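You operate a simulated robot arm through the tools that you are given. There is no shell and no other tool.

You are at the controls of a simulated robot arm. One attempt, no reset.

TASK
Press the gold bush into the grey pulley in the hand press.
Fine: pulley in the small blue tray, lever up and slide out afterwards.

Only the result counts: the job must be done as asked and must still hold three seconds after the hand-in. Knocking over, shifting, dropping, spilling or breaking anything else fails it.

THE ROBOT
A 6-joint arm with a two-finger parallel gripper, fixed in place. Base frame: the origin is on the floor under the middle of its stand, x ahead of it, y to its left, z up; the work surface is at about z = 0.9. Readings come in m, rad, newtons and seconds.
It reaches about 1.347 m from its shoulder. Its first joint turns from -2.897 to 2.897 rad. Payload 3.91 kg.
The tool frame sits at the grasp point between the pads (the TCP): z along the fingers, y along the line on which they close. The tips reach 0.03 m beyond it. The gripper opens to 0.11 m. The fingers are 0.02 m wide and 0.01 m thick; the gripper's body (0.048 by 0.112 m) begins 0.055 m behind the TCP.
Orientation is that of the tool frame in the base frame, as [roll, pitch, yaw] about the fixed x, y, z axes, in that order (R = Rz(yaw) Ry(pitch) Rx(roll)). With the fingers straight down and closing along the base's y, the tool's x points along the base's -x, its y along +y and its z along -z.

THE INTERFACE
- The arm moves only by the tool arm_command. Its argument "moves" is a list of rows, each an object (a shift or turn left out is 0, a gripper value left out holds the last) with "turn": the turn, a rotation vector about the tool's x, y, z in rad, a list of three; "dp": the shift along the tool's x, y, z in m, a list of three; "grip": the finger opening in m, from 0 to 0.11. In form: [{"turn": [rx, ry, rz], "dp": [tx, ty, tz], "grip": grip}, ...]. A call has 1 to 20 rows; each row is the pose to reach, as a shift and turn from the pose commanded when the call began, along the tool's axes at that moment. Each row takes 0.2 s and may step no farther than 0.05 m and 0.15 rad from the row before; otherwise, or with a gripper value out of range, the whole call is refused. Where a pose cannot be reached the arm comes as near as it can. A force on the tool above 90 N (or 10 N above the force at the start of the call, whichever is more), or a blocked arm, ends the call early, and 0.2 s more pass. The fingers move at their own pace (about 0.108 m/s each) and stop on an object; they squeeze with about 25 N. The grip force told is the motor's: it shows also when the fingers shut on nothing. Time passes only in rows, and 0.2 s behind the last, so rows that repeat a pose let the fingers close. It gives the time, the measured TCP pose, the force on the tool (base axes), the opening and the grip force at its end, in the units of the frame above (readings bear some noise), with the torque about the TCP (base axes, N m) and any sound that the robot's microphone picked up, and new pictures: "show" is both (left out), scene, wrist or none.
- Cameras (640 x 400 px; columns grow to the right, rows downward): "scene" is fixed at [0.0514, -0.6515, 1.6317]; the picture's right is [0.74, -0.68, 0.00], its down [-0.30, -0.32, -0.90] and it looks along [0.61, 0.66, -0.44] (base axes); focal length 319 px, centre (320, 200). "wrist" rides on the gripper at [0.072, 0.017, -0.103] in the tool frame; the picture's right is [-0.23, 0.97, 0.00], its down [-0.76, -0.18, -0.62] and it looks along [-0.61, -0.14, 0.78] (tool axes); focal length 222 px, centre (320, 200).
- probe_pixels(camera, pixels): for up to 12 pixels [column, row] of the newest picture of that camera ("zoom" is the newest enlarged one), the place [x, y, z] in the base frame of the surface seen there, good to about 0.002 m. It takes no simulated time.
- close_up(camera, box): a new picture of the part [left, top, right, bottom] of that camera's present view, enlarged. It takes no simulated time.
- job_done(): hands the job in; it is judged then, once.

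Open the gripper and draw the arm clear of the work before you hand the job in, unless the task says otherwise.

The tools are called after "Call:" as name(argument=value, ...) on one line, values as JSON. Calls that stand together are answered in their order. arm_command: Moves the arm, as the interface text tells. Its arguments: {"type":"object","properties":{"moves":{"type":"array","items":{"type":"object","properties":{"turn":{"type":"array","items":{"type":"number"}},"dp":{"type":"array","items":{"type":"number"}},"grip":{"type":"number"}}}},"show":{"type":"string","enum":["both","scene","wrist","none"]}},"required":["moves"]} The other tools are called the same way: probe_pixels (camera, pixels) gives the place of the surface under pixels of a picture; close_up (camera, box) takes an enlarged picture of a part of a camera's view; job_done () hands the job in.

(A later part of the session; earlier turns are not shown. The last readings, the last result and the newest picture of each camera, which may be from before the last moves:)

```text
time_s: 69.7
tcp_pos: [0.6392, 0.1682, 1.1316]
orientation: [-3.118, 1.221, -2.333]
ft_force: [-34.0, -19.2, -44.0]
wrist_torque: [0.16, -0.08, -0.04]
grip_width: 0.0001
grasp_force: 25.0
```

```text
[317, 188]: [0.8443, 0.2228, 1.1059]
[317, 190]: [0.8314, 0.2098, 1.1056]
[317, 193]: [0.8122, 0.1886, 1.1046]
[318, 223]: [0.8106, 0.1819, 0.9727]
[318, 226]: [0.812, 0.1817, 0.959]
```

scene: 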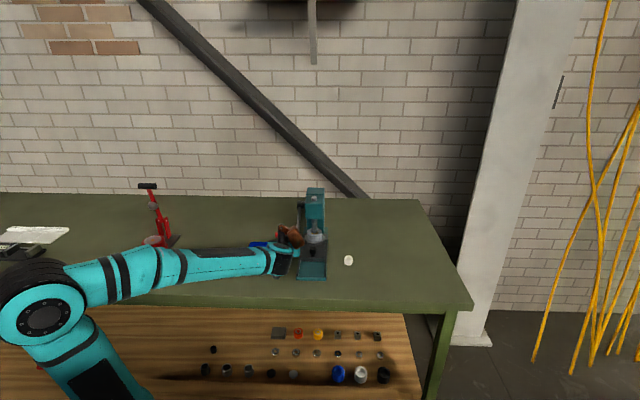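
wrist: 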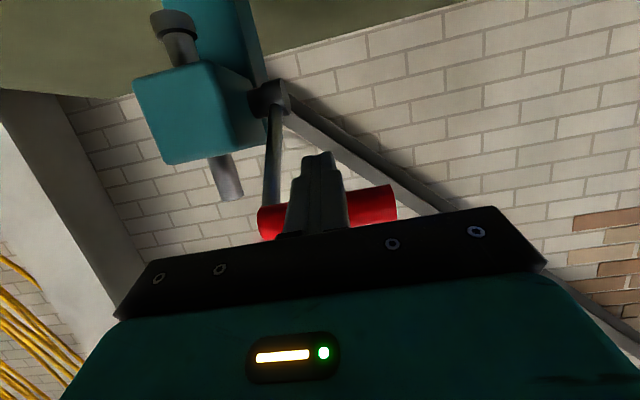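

58 N and no motion: the lever is at its upper stop. I lower the fingers off the handle and retreat.

Call:
arm_command(moves=[{"dp": [0.004, 0, -0.001]}, {"dp": [0.01, 0, -0.005]}, {"dp": [0.012, 0, -0.04]}, {"dp": [0.012, 0, -0.08]}, {"dp": [0.005, 0, -0.12]}, {"dp": [0.005, 0, -0.12]}], show="both")

Call:
close_up(camera="scene", box=[250, 160, 345, 270])

Call:
close_up(camera="wrist", box=[140, 0, 400, 180])

```text
time_s: 71.1
tcp_pos: [0.5596, 0.0881, 1.1709]
orientation: [-3.114, 1.224, -2.332]
ft_force: [1.2, -0.3, 0.2]
wrist_torque: [0.0, -0.04, 0.03]
grip_width: 0.0004
grasp_force: 24.6
```

scene: 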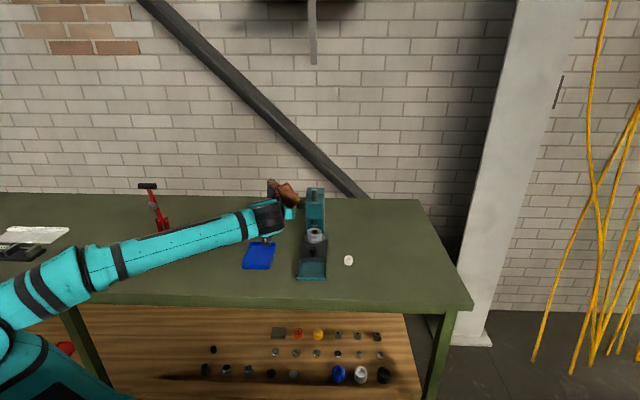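
wrist: 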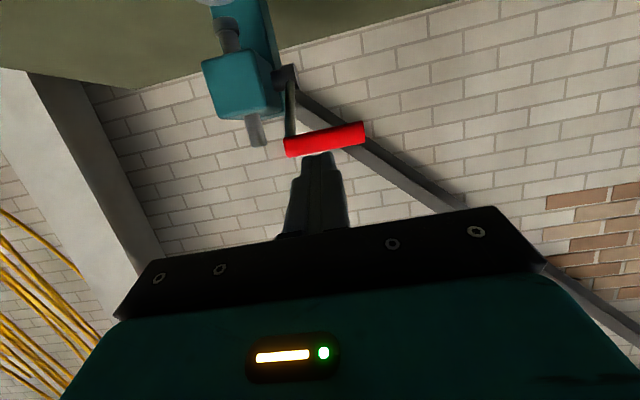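

```text
3.64 times, centred on (298, 215) of scene
```

zoom: 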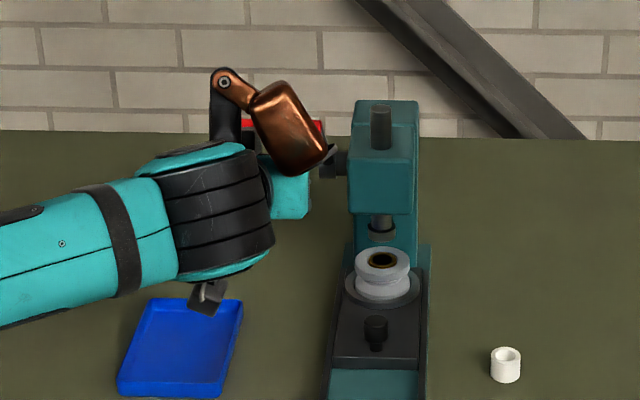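

```text
2.22 times, centred on (270, 90) of wrist
```

zoom: 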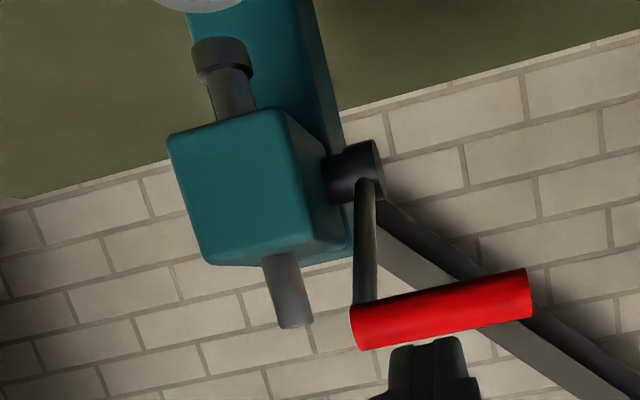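

Lever stays up. Now back to the knob: I rotate the tool back to ~20° tilt, shift across to the press centreline and open the gripper.

Call:
arm_command(moves=[{"turn": [0, 0.1457, 0], "dp": [0.0, -0.012, -0.01]}, {"turn": [0, 0.2914, 0], "dp": [0.004, -0.03, -0.012]}, {"turn": [0, 0.4371, 0], "dp": [0.01, -0.05, -0.01], "grip": 0.03}, {"turn": [0, 0.5828, 0], "dp": [0.015, -0.068, -0.007], "grip": 0.06}, {"turn": [0, 0.7285, 0], "dp": [0.02, -0.084, -0.003], "grip": 0.06}, {"turn": [0, 0.874, 0], "dp": [0.0224, -0.0966, -0.0004], "grip": 0.06}, {"turn": [0, 0.874, 0], "dp": [0.0224, -0.0966, -0.0004], "grip": 0.06}], show="both")

Call:
close_up(camera="wrist", box=[240, 60, 400, 220])

```text
time_s: 72.7
tcp_pos: [0.6219, 0.0135, 1.1511]
orientation: [-3.13, 0.347, -2.355]
ft_force: [0.7, 0.2, -0.4]
wrist_torque: [0.0, 0.02, 0.01]
grip_width: 0.0598
grasp_force: 0.1
```

scene: 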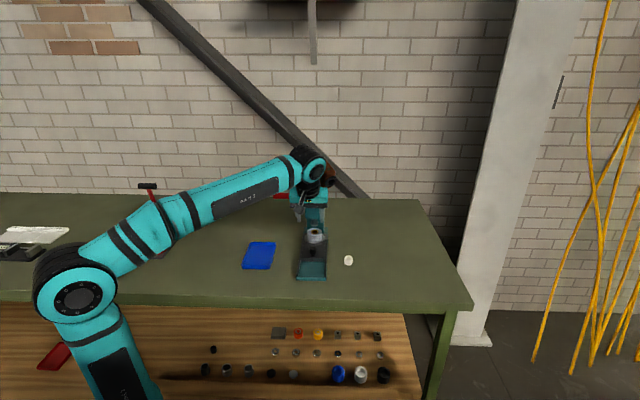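
wrist: 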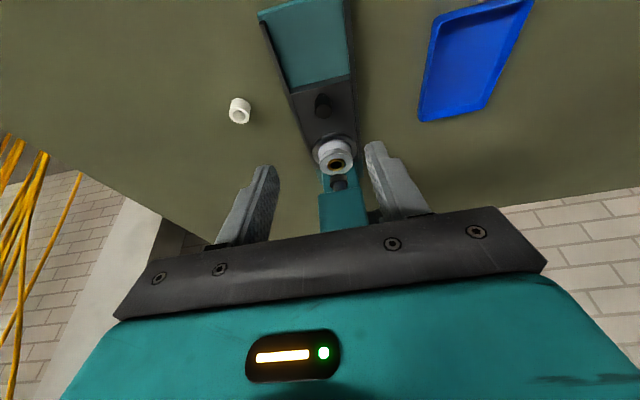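

```text
2.50 times, centred on (320, 140) of wrist
```

zoom: 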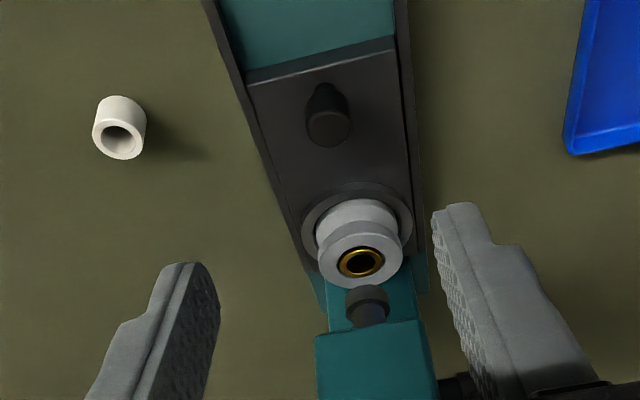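

The bush is visibly seated in the pulley (gold ring inside the rim). I descend onto the knob again (knob ray gives f≈0.538, l≈−0.428).

Call:
arm_command(moves=[{"dp": [-0.006, 0.0005, 0.04]}, {"dp": [-0.012, 0.001, 0.08]}, {"dp": [-0.0172, 0.0015, 0.116]}, {"dp": [-0.0172, 0.0015, 0.15]}, {"dp": [-0.0172, 0.0015, 0.18]}, {"dp": [-0.0172, 0.0015, 0.1956]}, {"dp": [-0.0172, 0.0015, 0.1956]}], show="wrist")

Call:
close_up(camera="wrist", box=[240, 90, 400, 230])

```text
time_s: 74.3
tcp_pos: [0.6798, 0.0749, 0.9721]
orientation: [-3.13, 0.349, -2.352]
ft_force: [-0.5, 0.0, -1.0]
wrist_torque: [-0.02, -0.01, -0.01]
grip_width: 0.06
grasp_force: 0.1
```

wrist: 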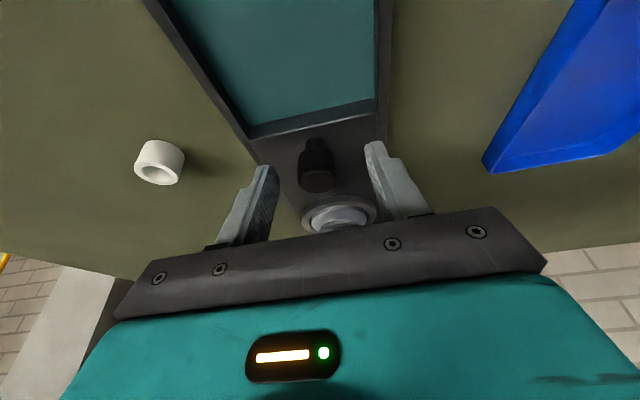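

```text
2.86 times, centred on (320, 160) of wrist
```

zoom: 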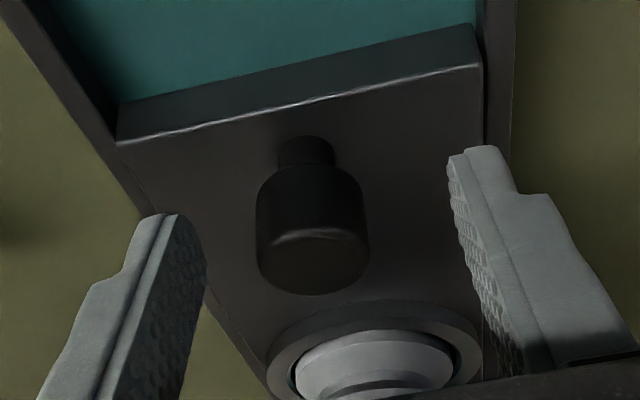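

Knob is ~1 mm toward −l; I correct and close on it, then begin the pull.

Call:
arm_command(moves=[{"dp": [0, -0.001, 0]}, {"dp": [0, -0.001, 0], "grip": 0.03}, {"dp": [0, -0.001, 0], "grip": 0.0}, {"dp": [0, -0.001, 0], "grip": 0.0}], show="wrist")

```text
time_s: 75.3
tcp_pos: [0.6813, 0.0736, 0.9707]
orientation: [-3.132, 0.35, -2.353]
ft_force: [-3.0, 1.9, -0.7]
wrist_torque: [0.69, 0.66, -0.01]
grip_width: 0.025
grasp_force: 45.0
```

wrist: 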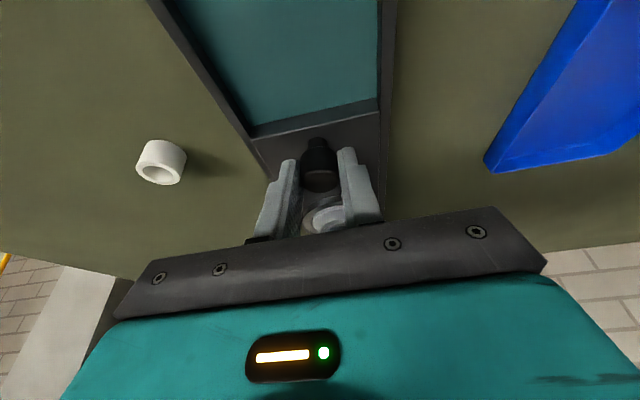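

Knob gripped with negligible side load. I pull the slide out 60 mm.

Call:
arm_command(moves=[{"dp": [0.0038, 0, -0.0014]}, {"dp": [0.0094, 0, -0.0034]}, {"dp": [0.0164, 0, -0.006]}, {"dp": [0.0235, 0, -0.0086]}, {"dp": [0.0305, 0, -0.0111]}, {"dp": [0.0376, 0, -0.0137]}, {"dp": [0.0446, 0, -0.0162]}, {"dp": [0.0517, 0, -0.0188]}, {"dp": [0.0564, 0, -0.0205]}, {"dp": [0.0564, 0, -0.0205]}], show="wrist")

```text
time_s: 77.5
tcp_pos: [0.6395, 0.0312, 0.9717]
orientation: [-3.132, 0.348, -2.353]
ft_force: [-13.0, 13.2, -29.4]
wrist_torque: [0.82, 0.9, 0.08]
grip_width: 0.0247
grasp_force: 44.9
```

wrist: 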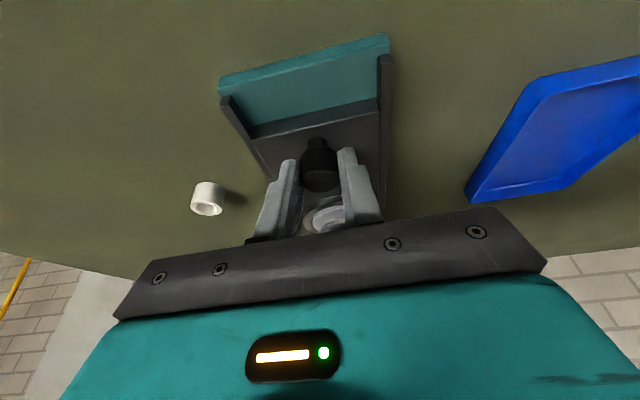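

Pull works; I correct 1 mm laterally and 1.5 mm down and continue another 50 mm.

Call:
arm_command(moves=[{"dp": [0.0005, 0.0012, 0.0014]}, {"dp": [0.0052, 0.0012, -0.0003]}, {"dp": [0.0122, 0.0012, -0.0029]}, {"dp": [0.0193, 0.0012, -0.0054]}, {"dp": [0.0263, 0.0012, -0.008]}, {"dp": [0.0334, 0.0012, -0.0106]}, {"dp": [0.0404, 0.0012, -0.0131]}, {"dp": [0.0475, 0.0012, -0.0157]}, {"dp": [0.0475, 0.0012, -0.0157]}], show="wrist")

```text
time_s: 79.5
tcp_pos: [0.6026, -0.004, 0.9721]
orientation: [-3.131, 0.351, -2.353]
ft_force: [13.0, -17.4, 23.9]
wrist_torque: [0.04, 0.31, -0.1]
grip_width: 0.0247
grasp_force: 45.2
```

wrist: 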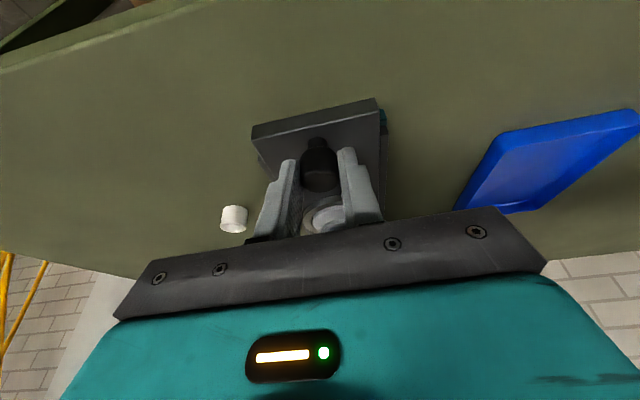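

110 mm out. I correct laterally and pull the last bit to the out-stop.

Call:
arm_command(moves=[{"dp": [-0.0004, -0.0012, -0.0011]}, {"dp": [0.0034, -0.0012, -0.0025]}, {"dp": [0.0062, -0.0012, -0.0035]}, {"dp": [0.009, -0.0012, -0.0045]}, {"dp": [0.009, -0.0012, -0.0045]}], show="wrist")

```text
time_s: 80.7
tcp_pos: [0.5983, -0.01, 0.9709]
orientation: [-3.132, 0.349, -2.356]
ft_force: [25.6, 25.8, 5.9]
wrist_torque: [1.19, 0.15, 0.0]
grip_width: 0.0251
grasp_force: 45.1
```

wrist: 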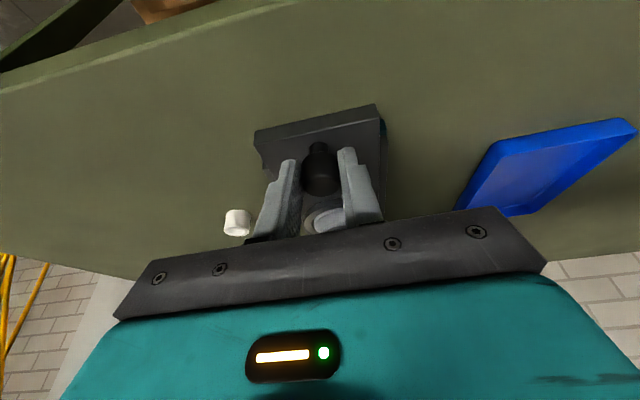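

36 N along +f: the slide is at its out-stop. I ease the pull, release the knob and retreat upward.

Call:
arm_command(moves=[{"dp": [-0.0019, 0, 0.0007]}, {"dp": [-0.0019, 0, 0.0007], "grip": 0.05}, {"dp": [-0.0019, 0, 0.0007], "grip": 0.06}, {"dp": [-0.0019, 0, -0.04], "grip": 0.06}, {"dp": [-0.0019, 0, -0.08], "grip": 0.06}, {"dp": [-0.0019, 0, -0.12], "grip": 0.08}, {"dp": [-0.0019, 0, -0.12], "grip": 0.08}], show="both")

Call:
close_up(camera="scene", box=[295, 225, 335, 285])

Call:
close_up(camera="wrist", box=[240, 60, 420, 220])

```text
time_s: 82.3
tcp_pos: [0.5699, -0.0412, 1.0874]
orientation: [-3.132, 0.35, -2.352]
ft_force: [-0.4, 0.6, -0.6]
wrist_torque: [0.01, -0.01, 0.0]
grip_width: 0.08
grasp_force: 0.1
```

scene: 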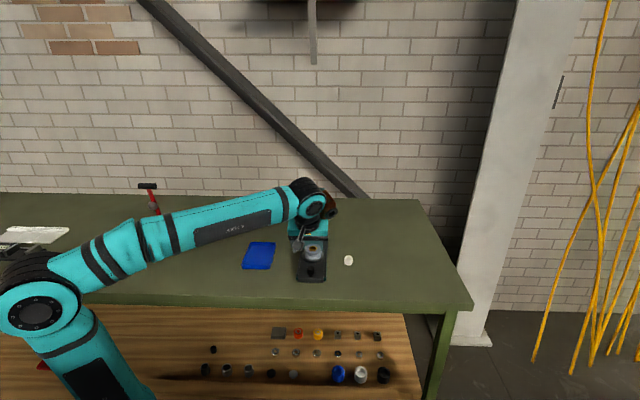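
wrist: 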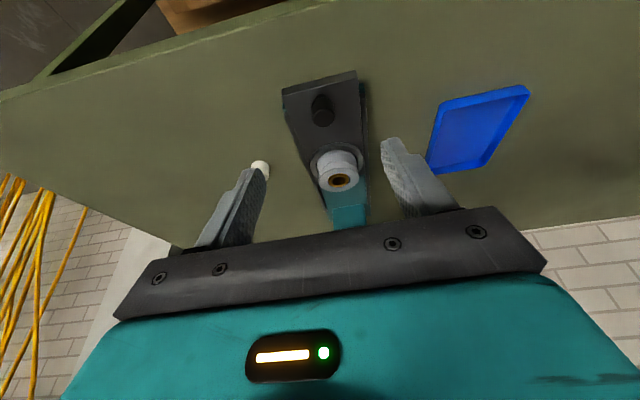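

```text
6.67 times, centred on (315, 255) of scene
```

zoom: 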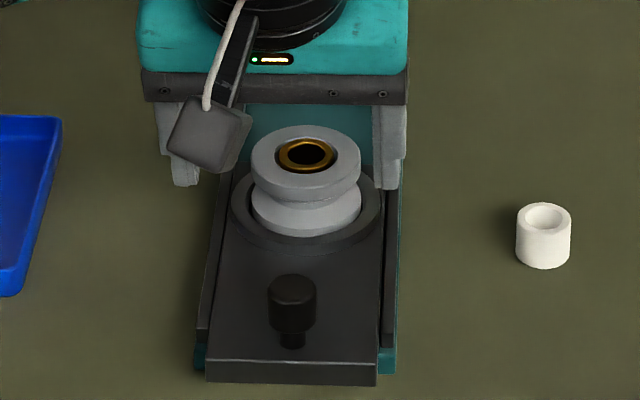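

```text
2.50 times, centred on (330, 140) of wrist
```

zoom: 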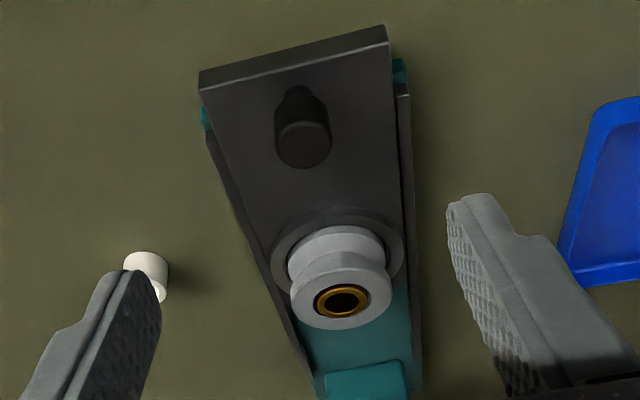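

Bush sits in the pulley. I inspect its depth and level closely.

Call:
close_up(camera="scene", box=[306, 241, 323, 257])

```text
16.00 times, centred on (314, 249) of scene
```

zoom: 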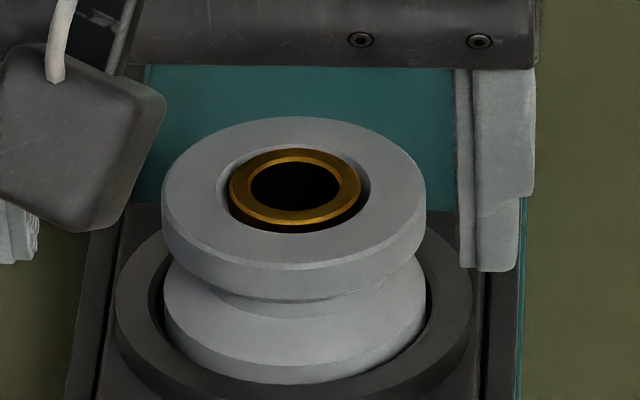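

Call:
probe_pixels(camera="zoom", pixels=[[295, 153], [295, 218], [237, 185], [353, 185], [200, 180], [390, 185], [295, 135], [295, 245], [295, 275], [295, 380], [430, 240], [295, 330]])

```text
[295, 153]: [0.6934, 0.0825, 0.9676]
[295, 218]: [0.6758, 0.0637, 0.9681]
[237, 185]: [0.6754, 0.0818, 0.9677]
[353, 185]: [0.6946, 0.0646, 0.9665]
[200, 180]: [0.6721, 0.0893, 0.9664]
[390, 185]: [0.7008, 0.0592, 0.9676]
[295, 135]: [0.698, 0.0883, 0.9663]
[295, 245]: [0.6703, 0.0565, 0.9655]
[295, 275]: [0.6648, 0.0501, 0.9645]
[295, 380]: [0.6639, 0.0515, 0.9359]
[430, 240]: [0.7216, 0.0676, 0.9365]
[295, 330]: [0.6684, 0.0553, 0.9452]
```

Bush top z≈0.9675 is level and flush with the rim (0.9665). Now for the tray: I zoom in and probe its rim and floor for placing.

Call:
close_up(camera="scene", box=[235, 232, 285, 278])

```text
8.70 times, centred on (260, 255) of scene
```

zoom: 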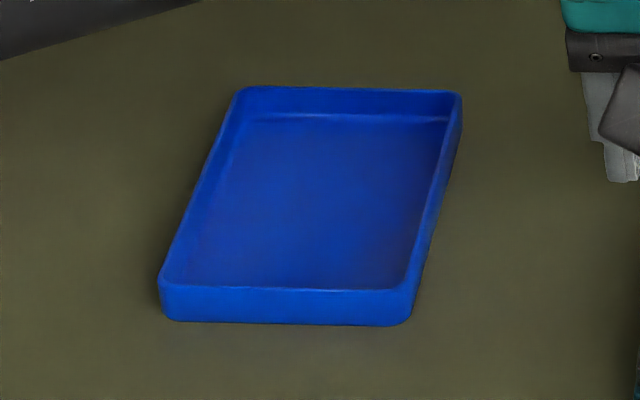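

Call:
probe_pixels(camera="zoom", pixels=[[240, 90], [458, 97], [412, 290], [163, 284], [350, 90], [290, 290], [200, 190], [438, 190], [320, 200], [255, 120], [440, 122], [185, 275]])

Call:
probe_pixels(camera="zoom", pixels=[[400, 280], [225, 190], [415, 190], [320, 125], [300, 280], [350, 86], [290, 286], [196, 190], [444, 190]])

```text
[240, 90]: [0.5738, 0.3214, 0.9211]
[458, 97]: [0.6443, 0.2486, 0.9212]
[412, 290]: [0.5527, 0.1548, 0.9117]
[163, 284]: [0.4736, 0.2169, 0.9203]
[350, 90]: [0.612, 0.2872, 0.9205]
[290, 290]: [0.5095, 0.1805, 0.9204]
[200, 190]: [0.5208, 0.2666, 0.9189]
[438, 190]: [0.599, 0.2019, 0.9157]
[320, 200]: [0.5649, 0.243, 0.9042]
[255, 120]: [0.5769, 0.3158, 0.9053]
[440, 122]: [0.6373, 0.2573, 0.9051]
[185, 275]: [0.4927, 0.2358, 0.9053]
```

```text
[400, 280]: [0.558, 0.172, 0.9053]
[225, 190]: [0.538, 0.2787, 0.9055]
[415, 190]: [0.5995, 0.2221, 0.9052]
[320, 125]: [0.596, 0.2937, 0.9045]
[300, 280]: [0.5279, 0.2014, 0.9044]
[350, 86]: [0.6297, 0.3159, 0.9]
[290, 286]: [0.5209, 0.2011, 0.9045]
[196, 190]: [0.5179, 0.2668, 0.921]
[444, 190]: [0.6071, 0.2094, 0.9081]
```

Tray rim z≈0.9205, floor 0.905, centre ≈ (0.559, 0.233). Before transporting I locate the brown wrist part relative to the tool so it will not hit the raised lever.

Call:
close_up(camera="scene", box=[260, 165, 350, 265])

```text
4.00 times, centred on (305, 215) of scene
```

zoom: 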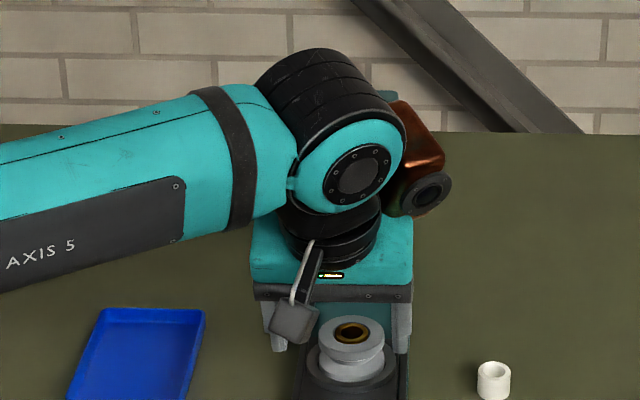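

Call:
probe_pixels(camera="zoom", pixels=[[420, 130], [440, 160], [425, 195], [405, 205], [440, 190], [355, 175], [300, 70], [395, 240], [255, 240], [290, 320], [330, 200], [400, 150]])

```text
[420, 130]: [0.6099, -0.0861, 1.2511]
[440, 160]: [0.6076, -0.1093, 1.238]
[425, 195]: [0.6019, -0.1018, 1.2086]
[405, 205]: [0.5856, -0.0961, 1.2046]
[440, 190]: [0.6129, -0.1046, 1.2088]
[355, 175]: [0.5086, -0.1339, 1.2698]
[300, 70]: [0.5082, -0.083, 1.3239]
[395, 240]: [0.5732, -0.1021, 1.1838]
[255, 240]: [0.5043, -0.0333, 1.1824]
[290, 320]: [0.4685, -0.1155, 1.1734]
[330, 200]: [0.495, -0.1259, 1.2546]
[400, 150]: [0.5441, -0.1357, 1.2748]
```

The brown part sits ~6–8 cm to the −l side and ~12–16 cm up the tool, so I'll use a 40° tilt for pulley handling, which keeps it well in front of the lever. Moving to the pulley pre-grasp.

Call:
arm_command(moves=[{"turn": [0, -0.087, 0], "dp": [-0.02, 0.0004, 0.015], "grip": 0.085}, {"turn": [0, -0.174, 0], "dp": [-0.04, 0.0008, 0.035], "grip": 0.085}, {"turn": [0, -0.261, 0], "dp": [-0.06, 0.0012, 0.06], "grip": 0.085}, {"turn": [0, -0.348, 0], "dp": [-0.0789, 0.0016, 0.0893], "grip": 0.085}, {"turn": [0, -0.348, 0], "dp": [-0.0789, 0.0016, 0.0893], "grip": 0.085}], show="both")

Call:
close_up(camera="wrist", box=[220, 60, 420, 220])

Call:
close_up(camera="scene", box=[260, 165, 350, 285])

```text
time_s: 83.5
tcp_pos: [0.6412, 0.0371, 1.0295]
orientation: [-3.129, 0.698, -2.35]
ft_force: [-0.9, -0.2, -0.2]
wrist_torque: [0.03, -0.04, 0.01]
grip_width: 0.085
grasp_force: 0.1
```

scene: 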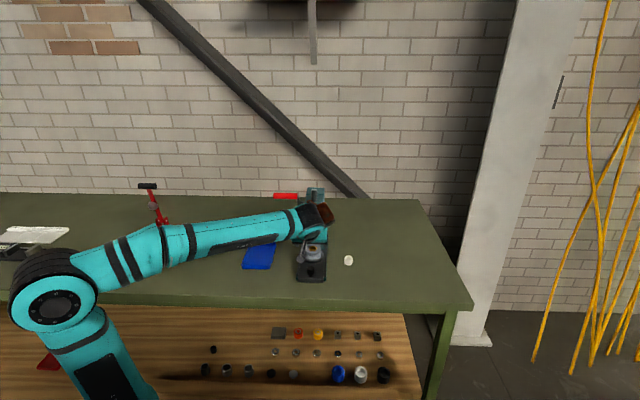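
wrist: 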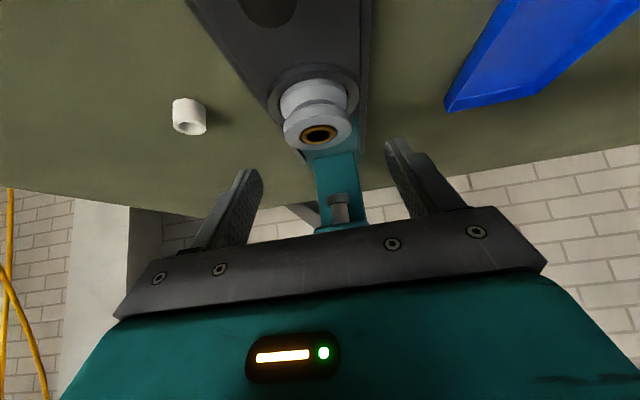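

```text
2.50 times, centred on (320, 140) of wrist
```

zoom: 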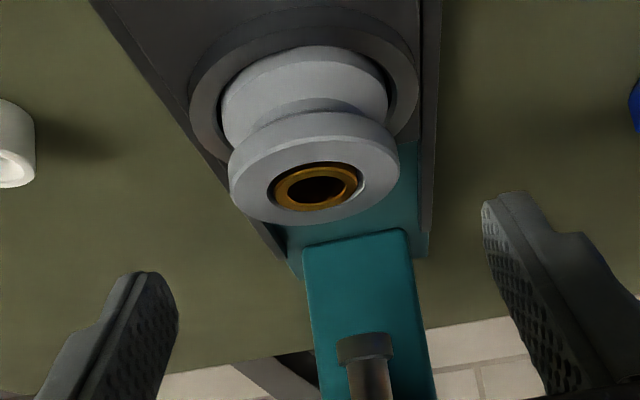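

```text
3.33 times, centred on (305, 225) of scene
```

zoom: 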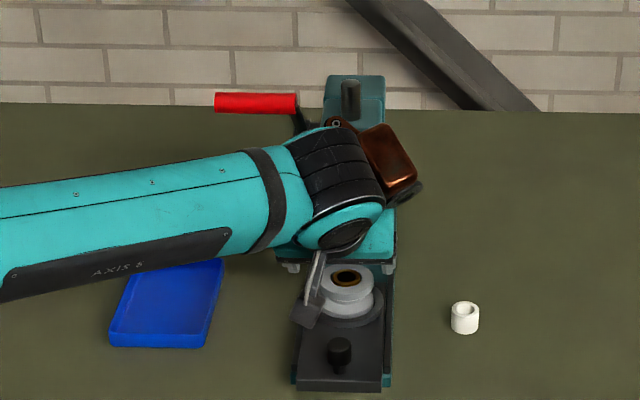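

Pulley centred within ~1.4 mm. I advance along the tool axis so the pads straddle the upper flange.

Call:
arm_command(moves=[{"dp": [0, -0.0014, 0.025]}, {"dp": [0, -0.0014, 0.05]}, {"dp": [0, -0.0014, 0.0685]}, {"dp": [0, -0.0014, 0.0685]}], show="wrist")

Call:
close_up(camera="wrist", box=[220, 80, 420, 240])

Call:
close_up(camera="scene", box=[285, 215, 345, 285])

```text
time_s: 84.5
tcp_pos: [0.6731, 0.0669, 0.9764]
orientation: [-3.13, 0.698, -2.349]
ft_force: [0.1, -0.2, -0.2]
wrist_torque: [0.0, -0.01, -0.02]
grip_width: 0.0848
grasp_force: 0.0
```

wrist: 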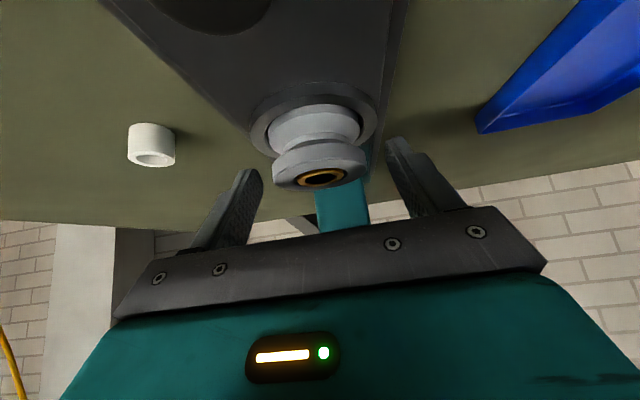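

```text
2.50 times, centred on (320, 160) of wrist
```

zoom: 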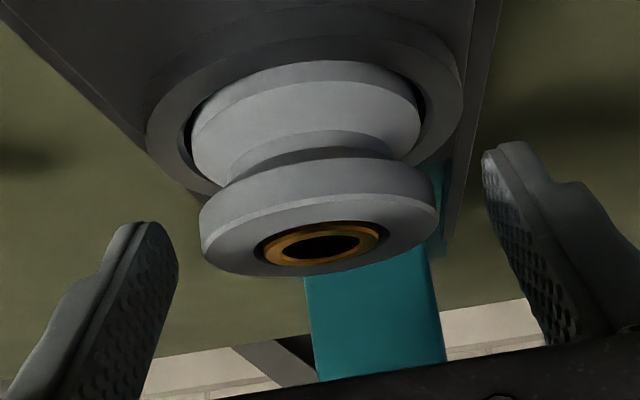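

```text
5.71 times, centred on (315, 250) of scene
```

zoom: 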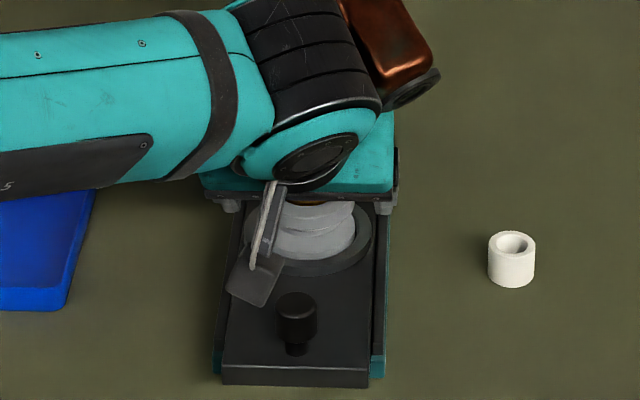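

Pads straddle the pulley's flange, centred. I close the gripper.

Call:
arm_command(moves=[{"dp": [0, 0, 0], "grip": 0.064}, {"dp": [0, 0, 0], "grip": 0.055}, {"dp": [0, 0, 0], "grip": 0.0}, {"dp": [0, 0, 0], "grip": 0.0}], show="wrist")

Call:
close_up(camera="wrist", box=[220, 80, 420, 240])

```text
time_s: 85.5
tcp_pos: [0.6732, 0.0663, 0.9755]
orientation: [-3.13, 0.698, -2.348]
ft_force: [-0.6, 0.7, 1.2]
wrist_torque: [0.11, 0.06, -0.03]
grip_width: 0.0604
grasp_force: 25.0
```

wrist: 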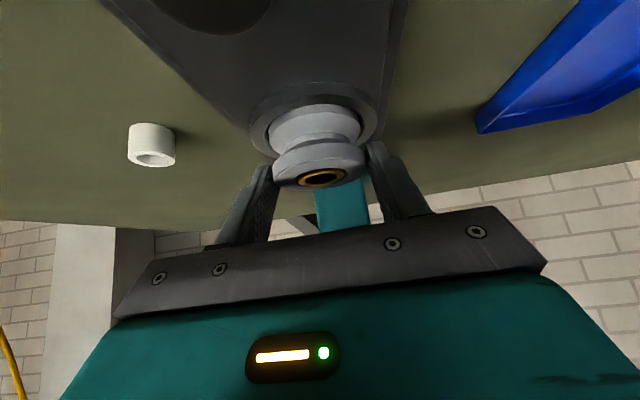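

```text
2.50 times, centred on (320, 160) of wrist
```

zoom: 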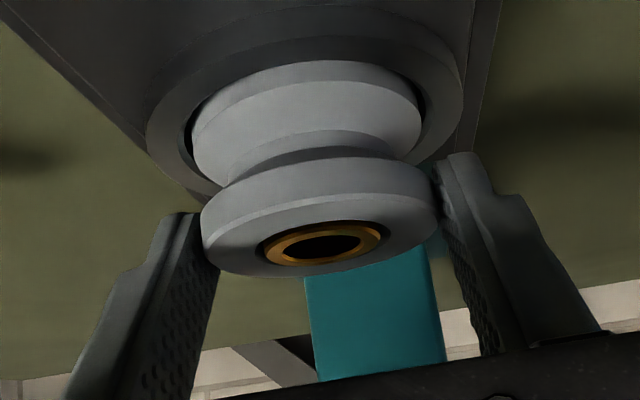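

Pulley gripped at 60.4 mm. I lift straight up slowly, 60 mm.

Call:
arm_command(moves=[{"dp": [-0.0026, 0, -0.0031]}, {"dp": [-0.0064, 0, -0.0077]}, {"dp": [-0.0129, 0, -0.0153]}, {"dp": [-0.0225, 0, -0.0268]}, {"dp": [-0.0322, 0, -0.0383]}, {"dp": [-0.0386, 0, -0.046]}, {"dp": [-0.0386, 0, -0.046]}], show="both")

Call:
close_up(camera="wrist", box=[220, 80, 420, 240])

Call:
close_up(camera="scene", box=[285, 195, 345, 285])

```text
time_s: 87.1
tcp_pos: [0.6736, 0.0652, 1.0375]
orientation: [-3.128, 0.696, -2.349]
ft_force: [1.0, -0.2, -1.9]
wrist_torque: [-0.04, 0.03, 0.02]
grip_width: 0.0604
grasp_force: 25.1
```

scene: 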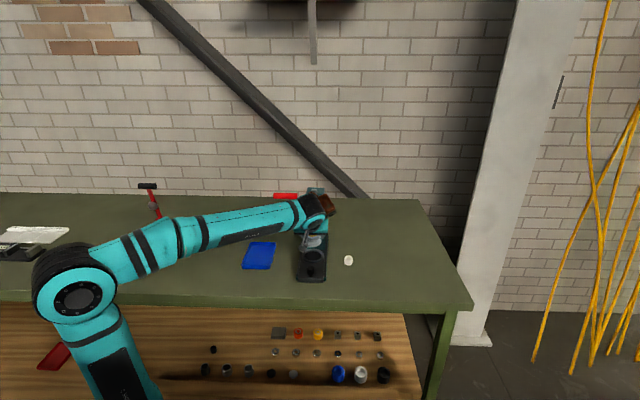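
wrist: 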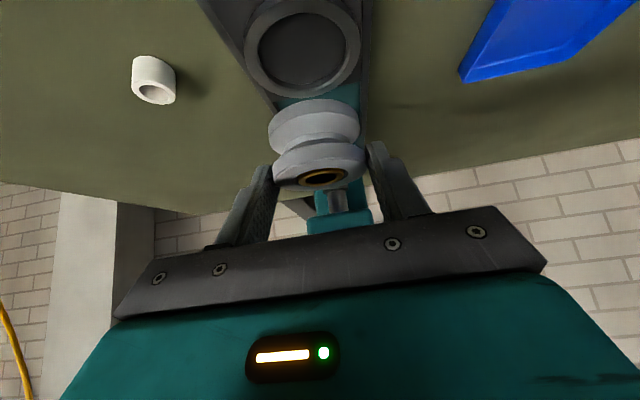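

```text
2.50 times, centred on (320, 160) of wrist
```

zoom: 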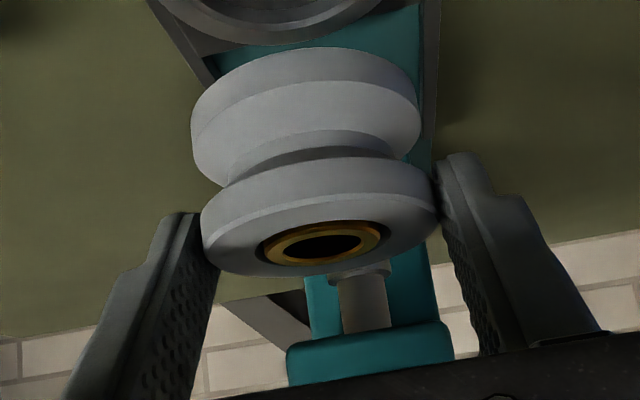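

```text
4.44 times, centred on (315, 240) of scene
```

zoom: 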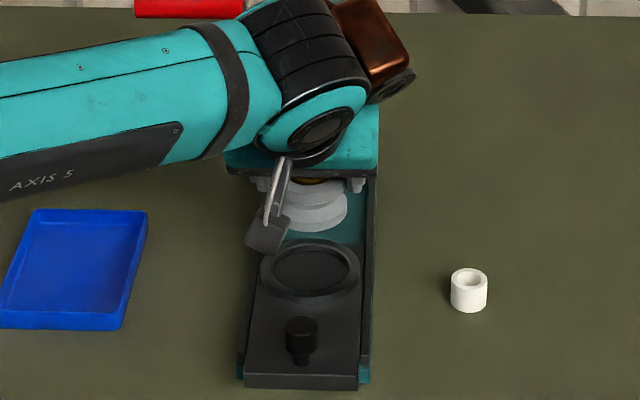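

Pulley with bush is lifted cleanly; the nest is empty. I probe the nest floor and the pulley's lower edge to know the pulley height for placement.

Call:
probe_pixels(camera="zoom", pixels=[[310, 272], [300, 285], [320, 265], [310, 228], [320, 226], [320, 215], [310, 248], [330, 210], [345, 210]])

```text
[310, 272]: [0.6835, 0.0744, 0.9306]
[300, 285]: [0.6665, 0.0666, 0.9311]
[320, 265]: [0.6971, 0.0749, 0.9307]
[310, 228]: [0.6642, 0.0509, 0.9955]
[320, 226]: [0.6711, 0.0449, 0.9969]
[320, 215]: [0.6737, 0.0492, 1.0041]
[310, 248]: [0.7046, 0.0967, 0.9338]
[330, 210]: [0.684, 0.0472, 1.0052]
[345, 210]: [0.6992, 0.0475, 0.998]
```

Pulley bottom is 45.5 mm below the TCP (nest floor 0.9307). I carry it back a little and across toward the tray at this height, well below and in front of the lever.

Call:
arm_command(moves=[{"dp": [0.012, 0, -0.01]}, {"dp": [0.023, 0.02, -0.0193]}, {"dp": [0.023, 0.055, -0.0193]}, {"dp": [0.023, 0.095, -0.0193]}, {"dp": [0.023, 0.135, -0.0193]}, {"dp": [0.023, 0.172, -0.0193]}, {"dp": [0.023, 0.2, -0.0193]}, {"dp": [0.023, 0.2, -0.0193]}], show="both")

Call:
close_up(camera="wrist", box=[200, 40, 460, 240])

Call:
close_up(camera="scene", box=[220, 160, 350, 285])

```text
time_s: 88.9
tcp_pos: [0.511, 0.1846, 1.0335]
orientation: [-3.128, 0.698, -2.35]
ft_force: [1.0, -0.3, -1.4]
wrist_torque: [-0.01, 0.02, 0.01]
grip_width: 0.0599
grasp_force: 25.1
```

scene: 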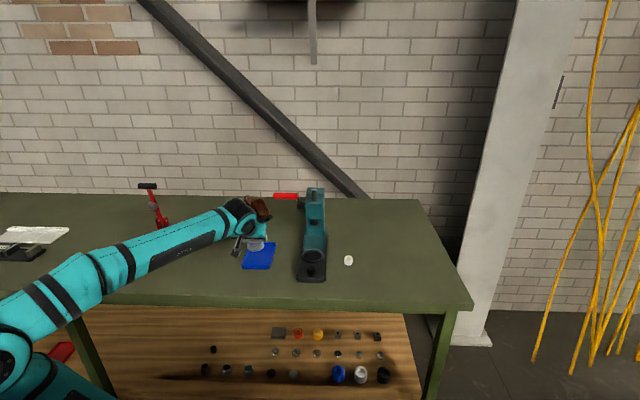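
wrist: 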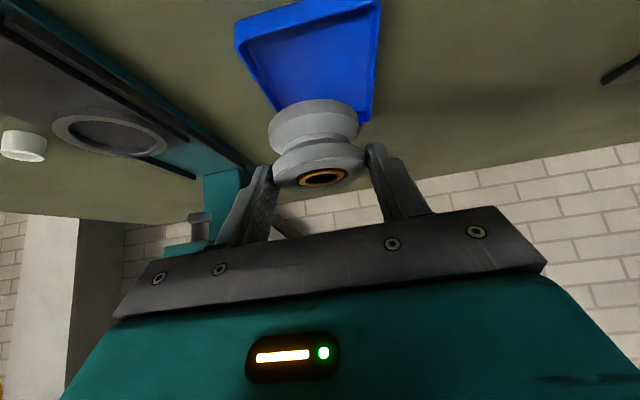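

```text
2.00 times, centred on (330, 140) of wrist
```

zoom: 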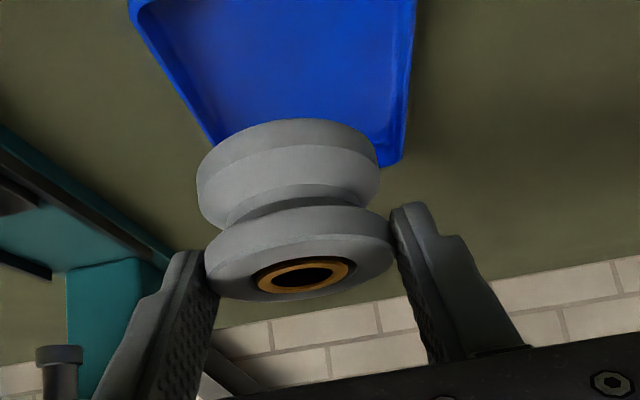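

```text
3.20 times, centred on (285, 222) of scene
```

zoom: 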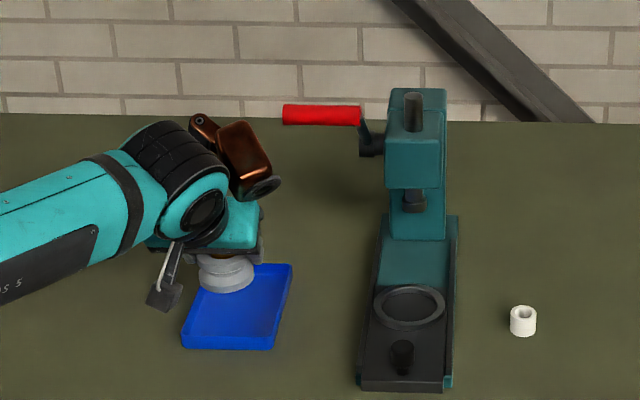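

Pulley hangs over the tray line, lever well clear. I move forward over the tray (fine lateral +2 mm) and lower to ~5 mm above its floor.

Call:
arm_command(moves=[{"dp": [-0.014, 0.001, 0.0116]}, {"dp": [-0.0277, 0.0023, 0.0232]}, {"dp": [-0.011, 0.0023, 0.043]}, {"dp": [0.0057, 0.0023, 0.063]}, {"dp": [0.0157, 0.0023, 0.0749]}, {"dp": [0.0221, 0.0023, 0.0826]}, {"dp": [0.0221, 0.0023, 0.0826]}], show="both")

Call:
close_up(camera="wrist", box=[200, 40, 460, 240])

Call:
close_up(camera="scene", box=[220, 160, 330, 285])

```text
time_s: 90.5
tcp_pos: [0.5364, 0.2128, 0.956]
orientation: [-3.13, 0.699, -2.348]
ft_force: [0.1, -0.4, -1.9]
wrist_torque: [0.0, 0.01, 0.02]
grip_width: 0.06
grasp_force: 24.3
```

scene: 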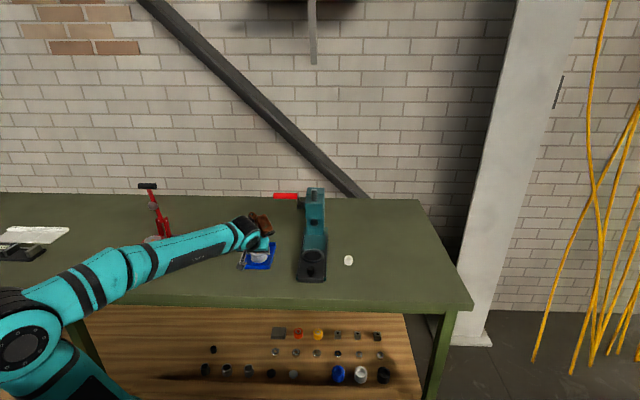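
wrist: 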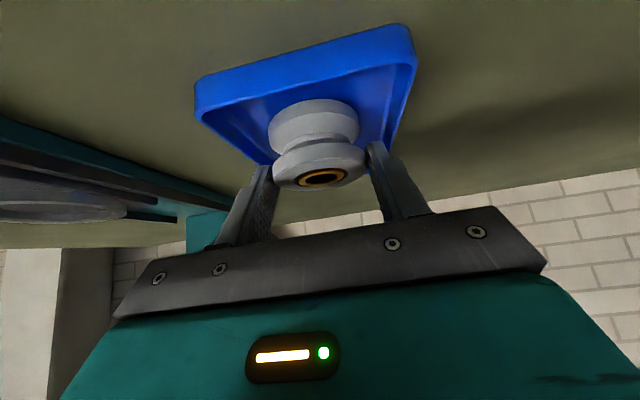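

```text
2.00 times, centred on (330, 140) of wrist
```

zoom: 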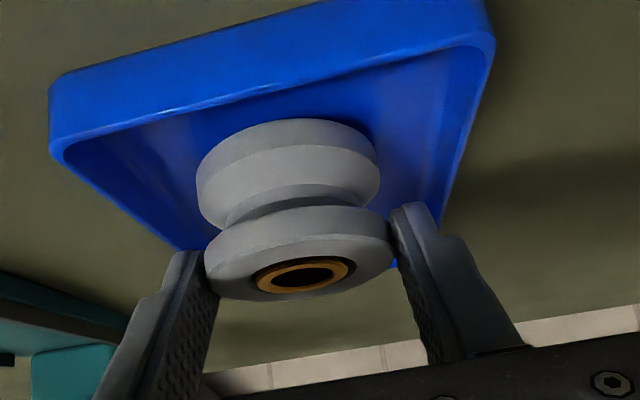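

```text
3.20 times, centred on (275, 222) of scene
```

zoom: 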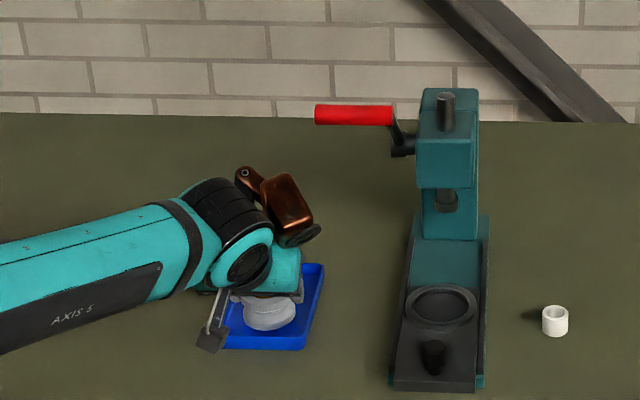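

Pulley is inside the tray outline, a few mm above the floor. I lower gently in ~1.5 mm steps until touch-down.

Call:
arm_command(moves=[{"dp": [0.001, 0, 0.0011]}, {"dp": [0.0019, 0, 0.0023]}, {"dp": [0.0029, 0, 0.0034]}, {"dp": [0.0035, 0, 0.0042]}, {"dp": [0.0035, 0, 0.0042]}], show="wrist")

Call:
close_up(camera="wrist", box=[200, 40, 460, 240])

Call:
close_up(camera="scene", box=[235, 225, 285, 280])

```text
time_s: 91.7
tcp_pos: [0.5355, 0.2136, 0.9526]
orientation: [-3.129, 0.695, -2.349]
ft_force: [-0.3, -0.7, -0.8]
wrist_torque: [0.0, 0.03, -0.01]
grip_width: 0.0601
grasp_force: 24.9
```

wrist: 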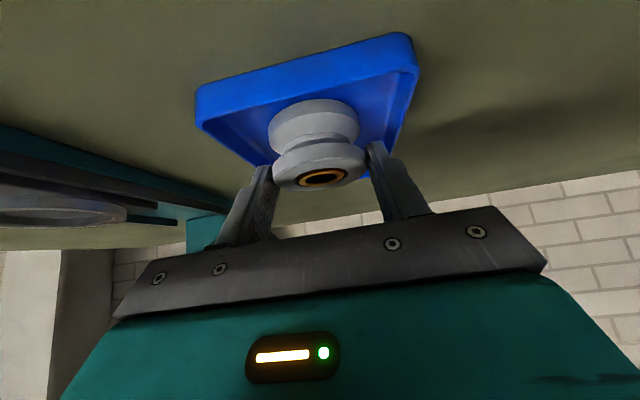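

```text
2.00 times, centred on (330, 140) of wrist
```

zoom: 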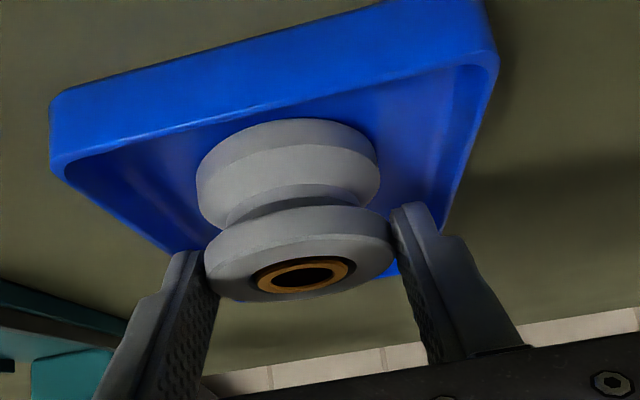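

```text
7.27 times, centred on (260, 252) of scene
```

zoom: 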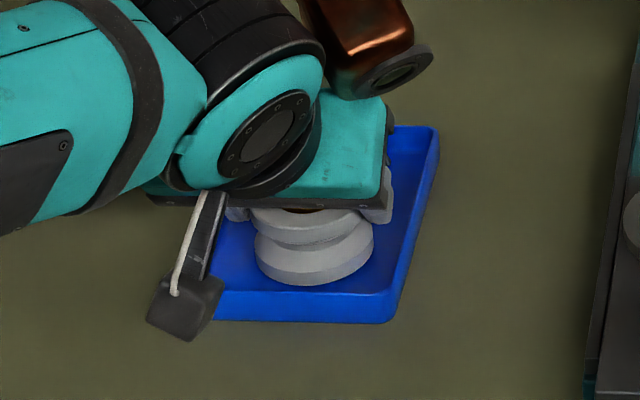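

No contact yet. I go down another 3 mm in 1 mm steps.

Call:
arm_command(moves=[{"dp": [0.0006, 0, 0.0008]}, {"dp": [0.0013, 0, 0.0015]}, {"dp": [0.0016, 0, 0.0019]}, {"dp": [0.0016, 0, 0.0019]}], show="wrist")

```text
time_s: 92.7
tcp_pos: [0.5357, 0.2122, 0.9501]
orientation: [-3.128, 0.702, -2.35]
ft_force: [4.4, 0.4, 18.7]
wrist_torque: [0.39, -0.11, -0.09]
grip_width: 0.0603
grasp_force: 25.0
```

wrist: 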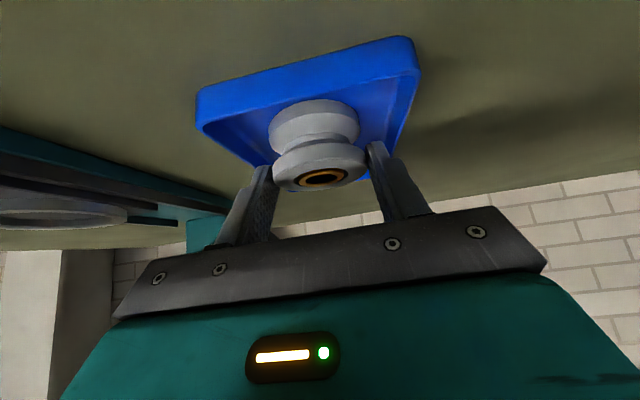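

Touch-down (18.7 N at z 0.950, as predicted). I ease off ~1 mm and open the fingers slightly to release.

Call:
arm_command(moves=[{"dp": [-0.0006, 0, -0.0008]}, {"dp": [-0.0006, 0, -0.0008], "grip": 0.064}, {"dp": [-0.0006, 0, -0.0008], "grip": 0.068}, {"dp": [-0.0006, 0, -0.0008], "grip": 0.068}], show="wrist")

Call:
close_up(camera="wrist", box=[200, 40, 460, 240])

Call:
close_up(camera="scene", box=[235, 225, 285, 280])

```text
time_s: 93.7
tcp_pos: [0.5345, 0.2137, 0.9494]
orientation: [-3.13, 0.696, -2.348]
ft_force: [0.7, -0.7, -1.2]
wrist_torque: [0.01, 0.01, 0.01]
grip_width: 0.0679
grasp_force: 0.1
```

wrist: 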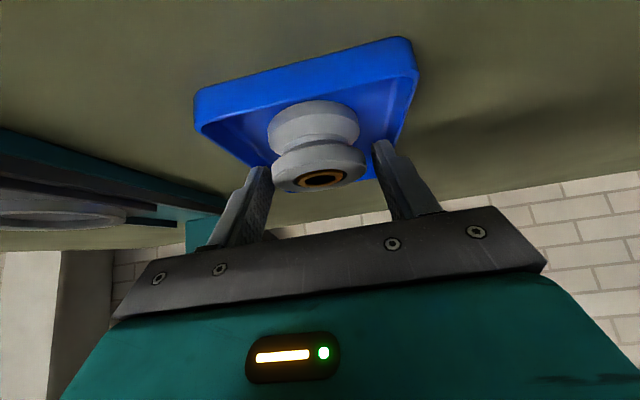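

```text
2.00 times, centred on (330, 140) of wrist
```

zoom: 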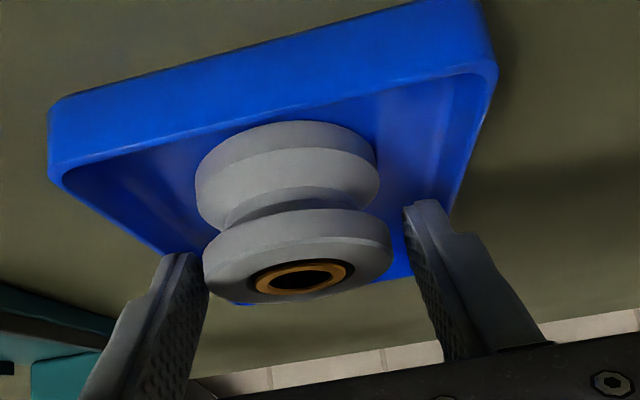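

```text
7.27 times, centred on (260, 252) of scene
```

zoom: 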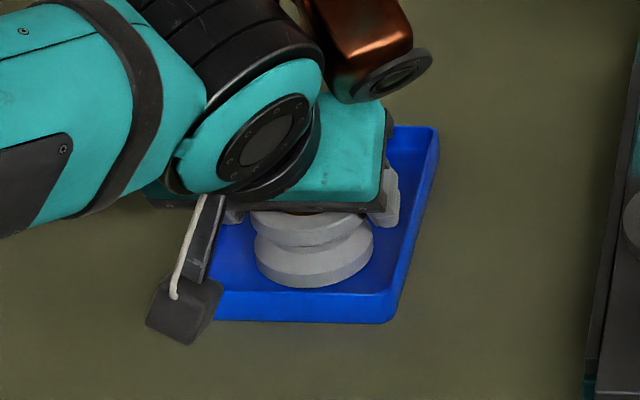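

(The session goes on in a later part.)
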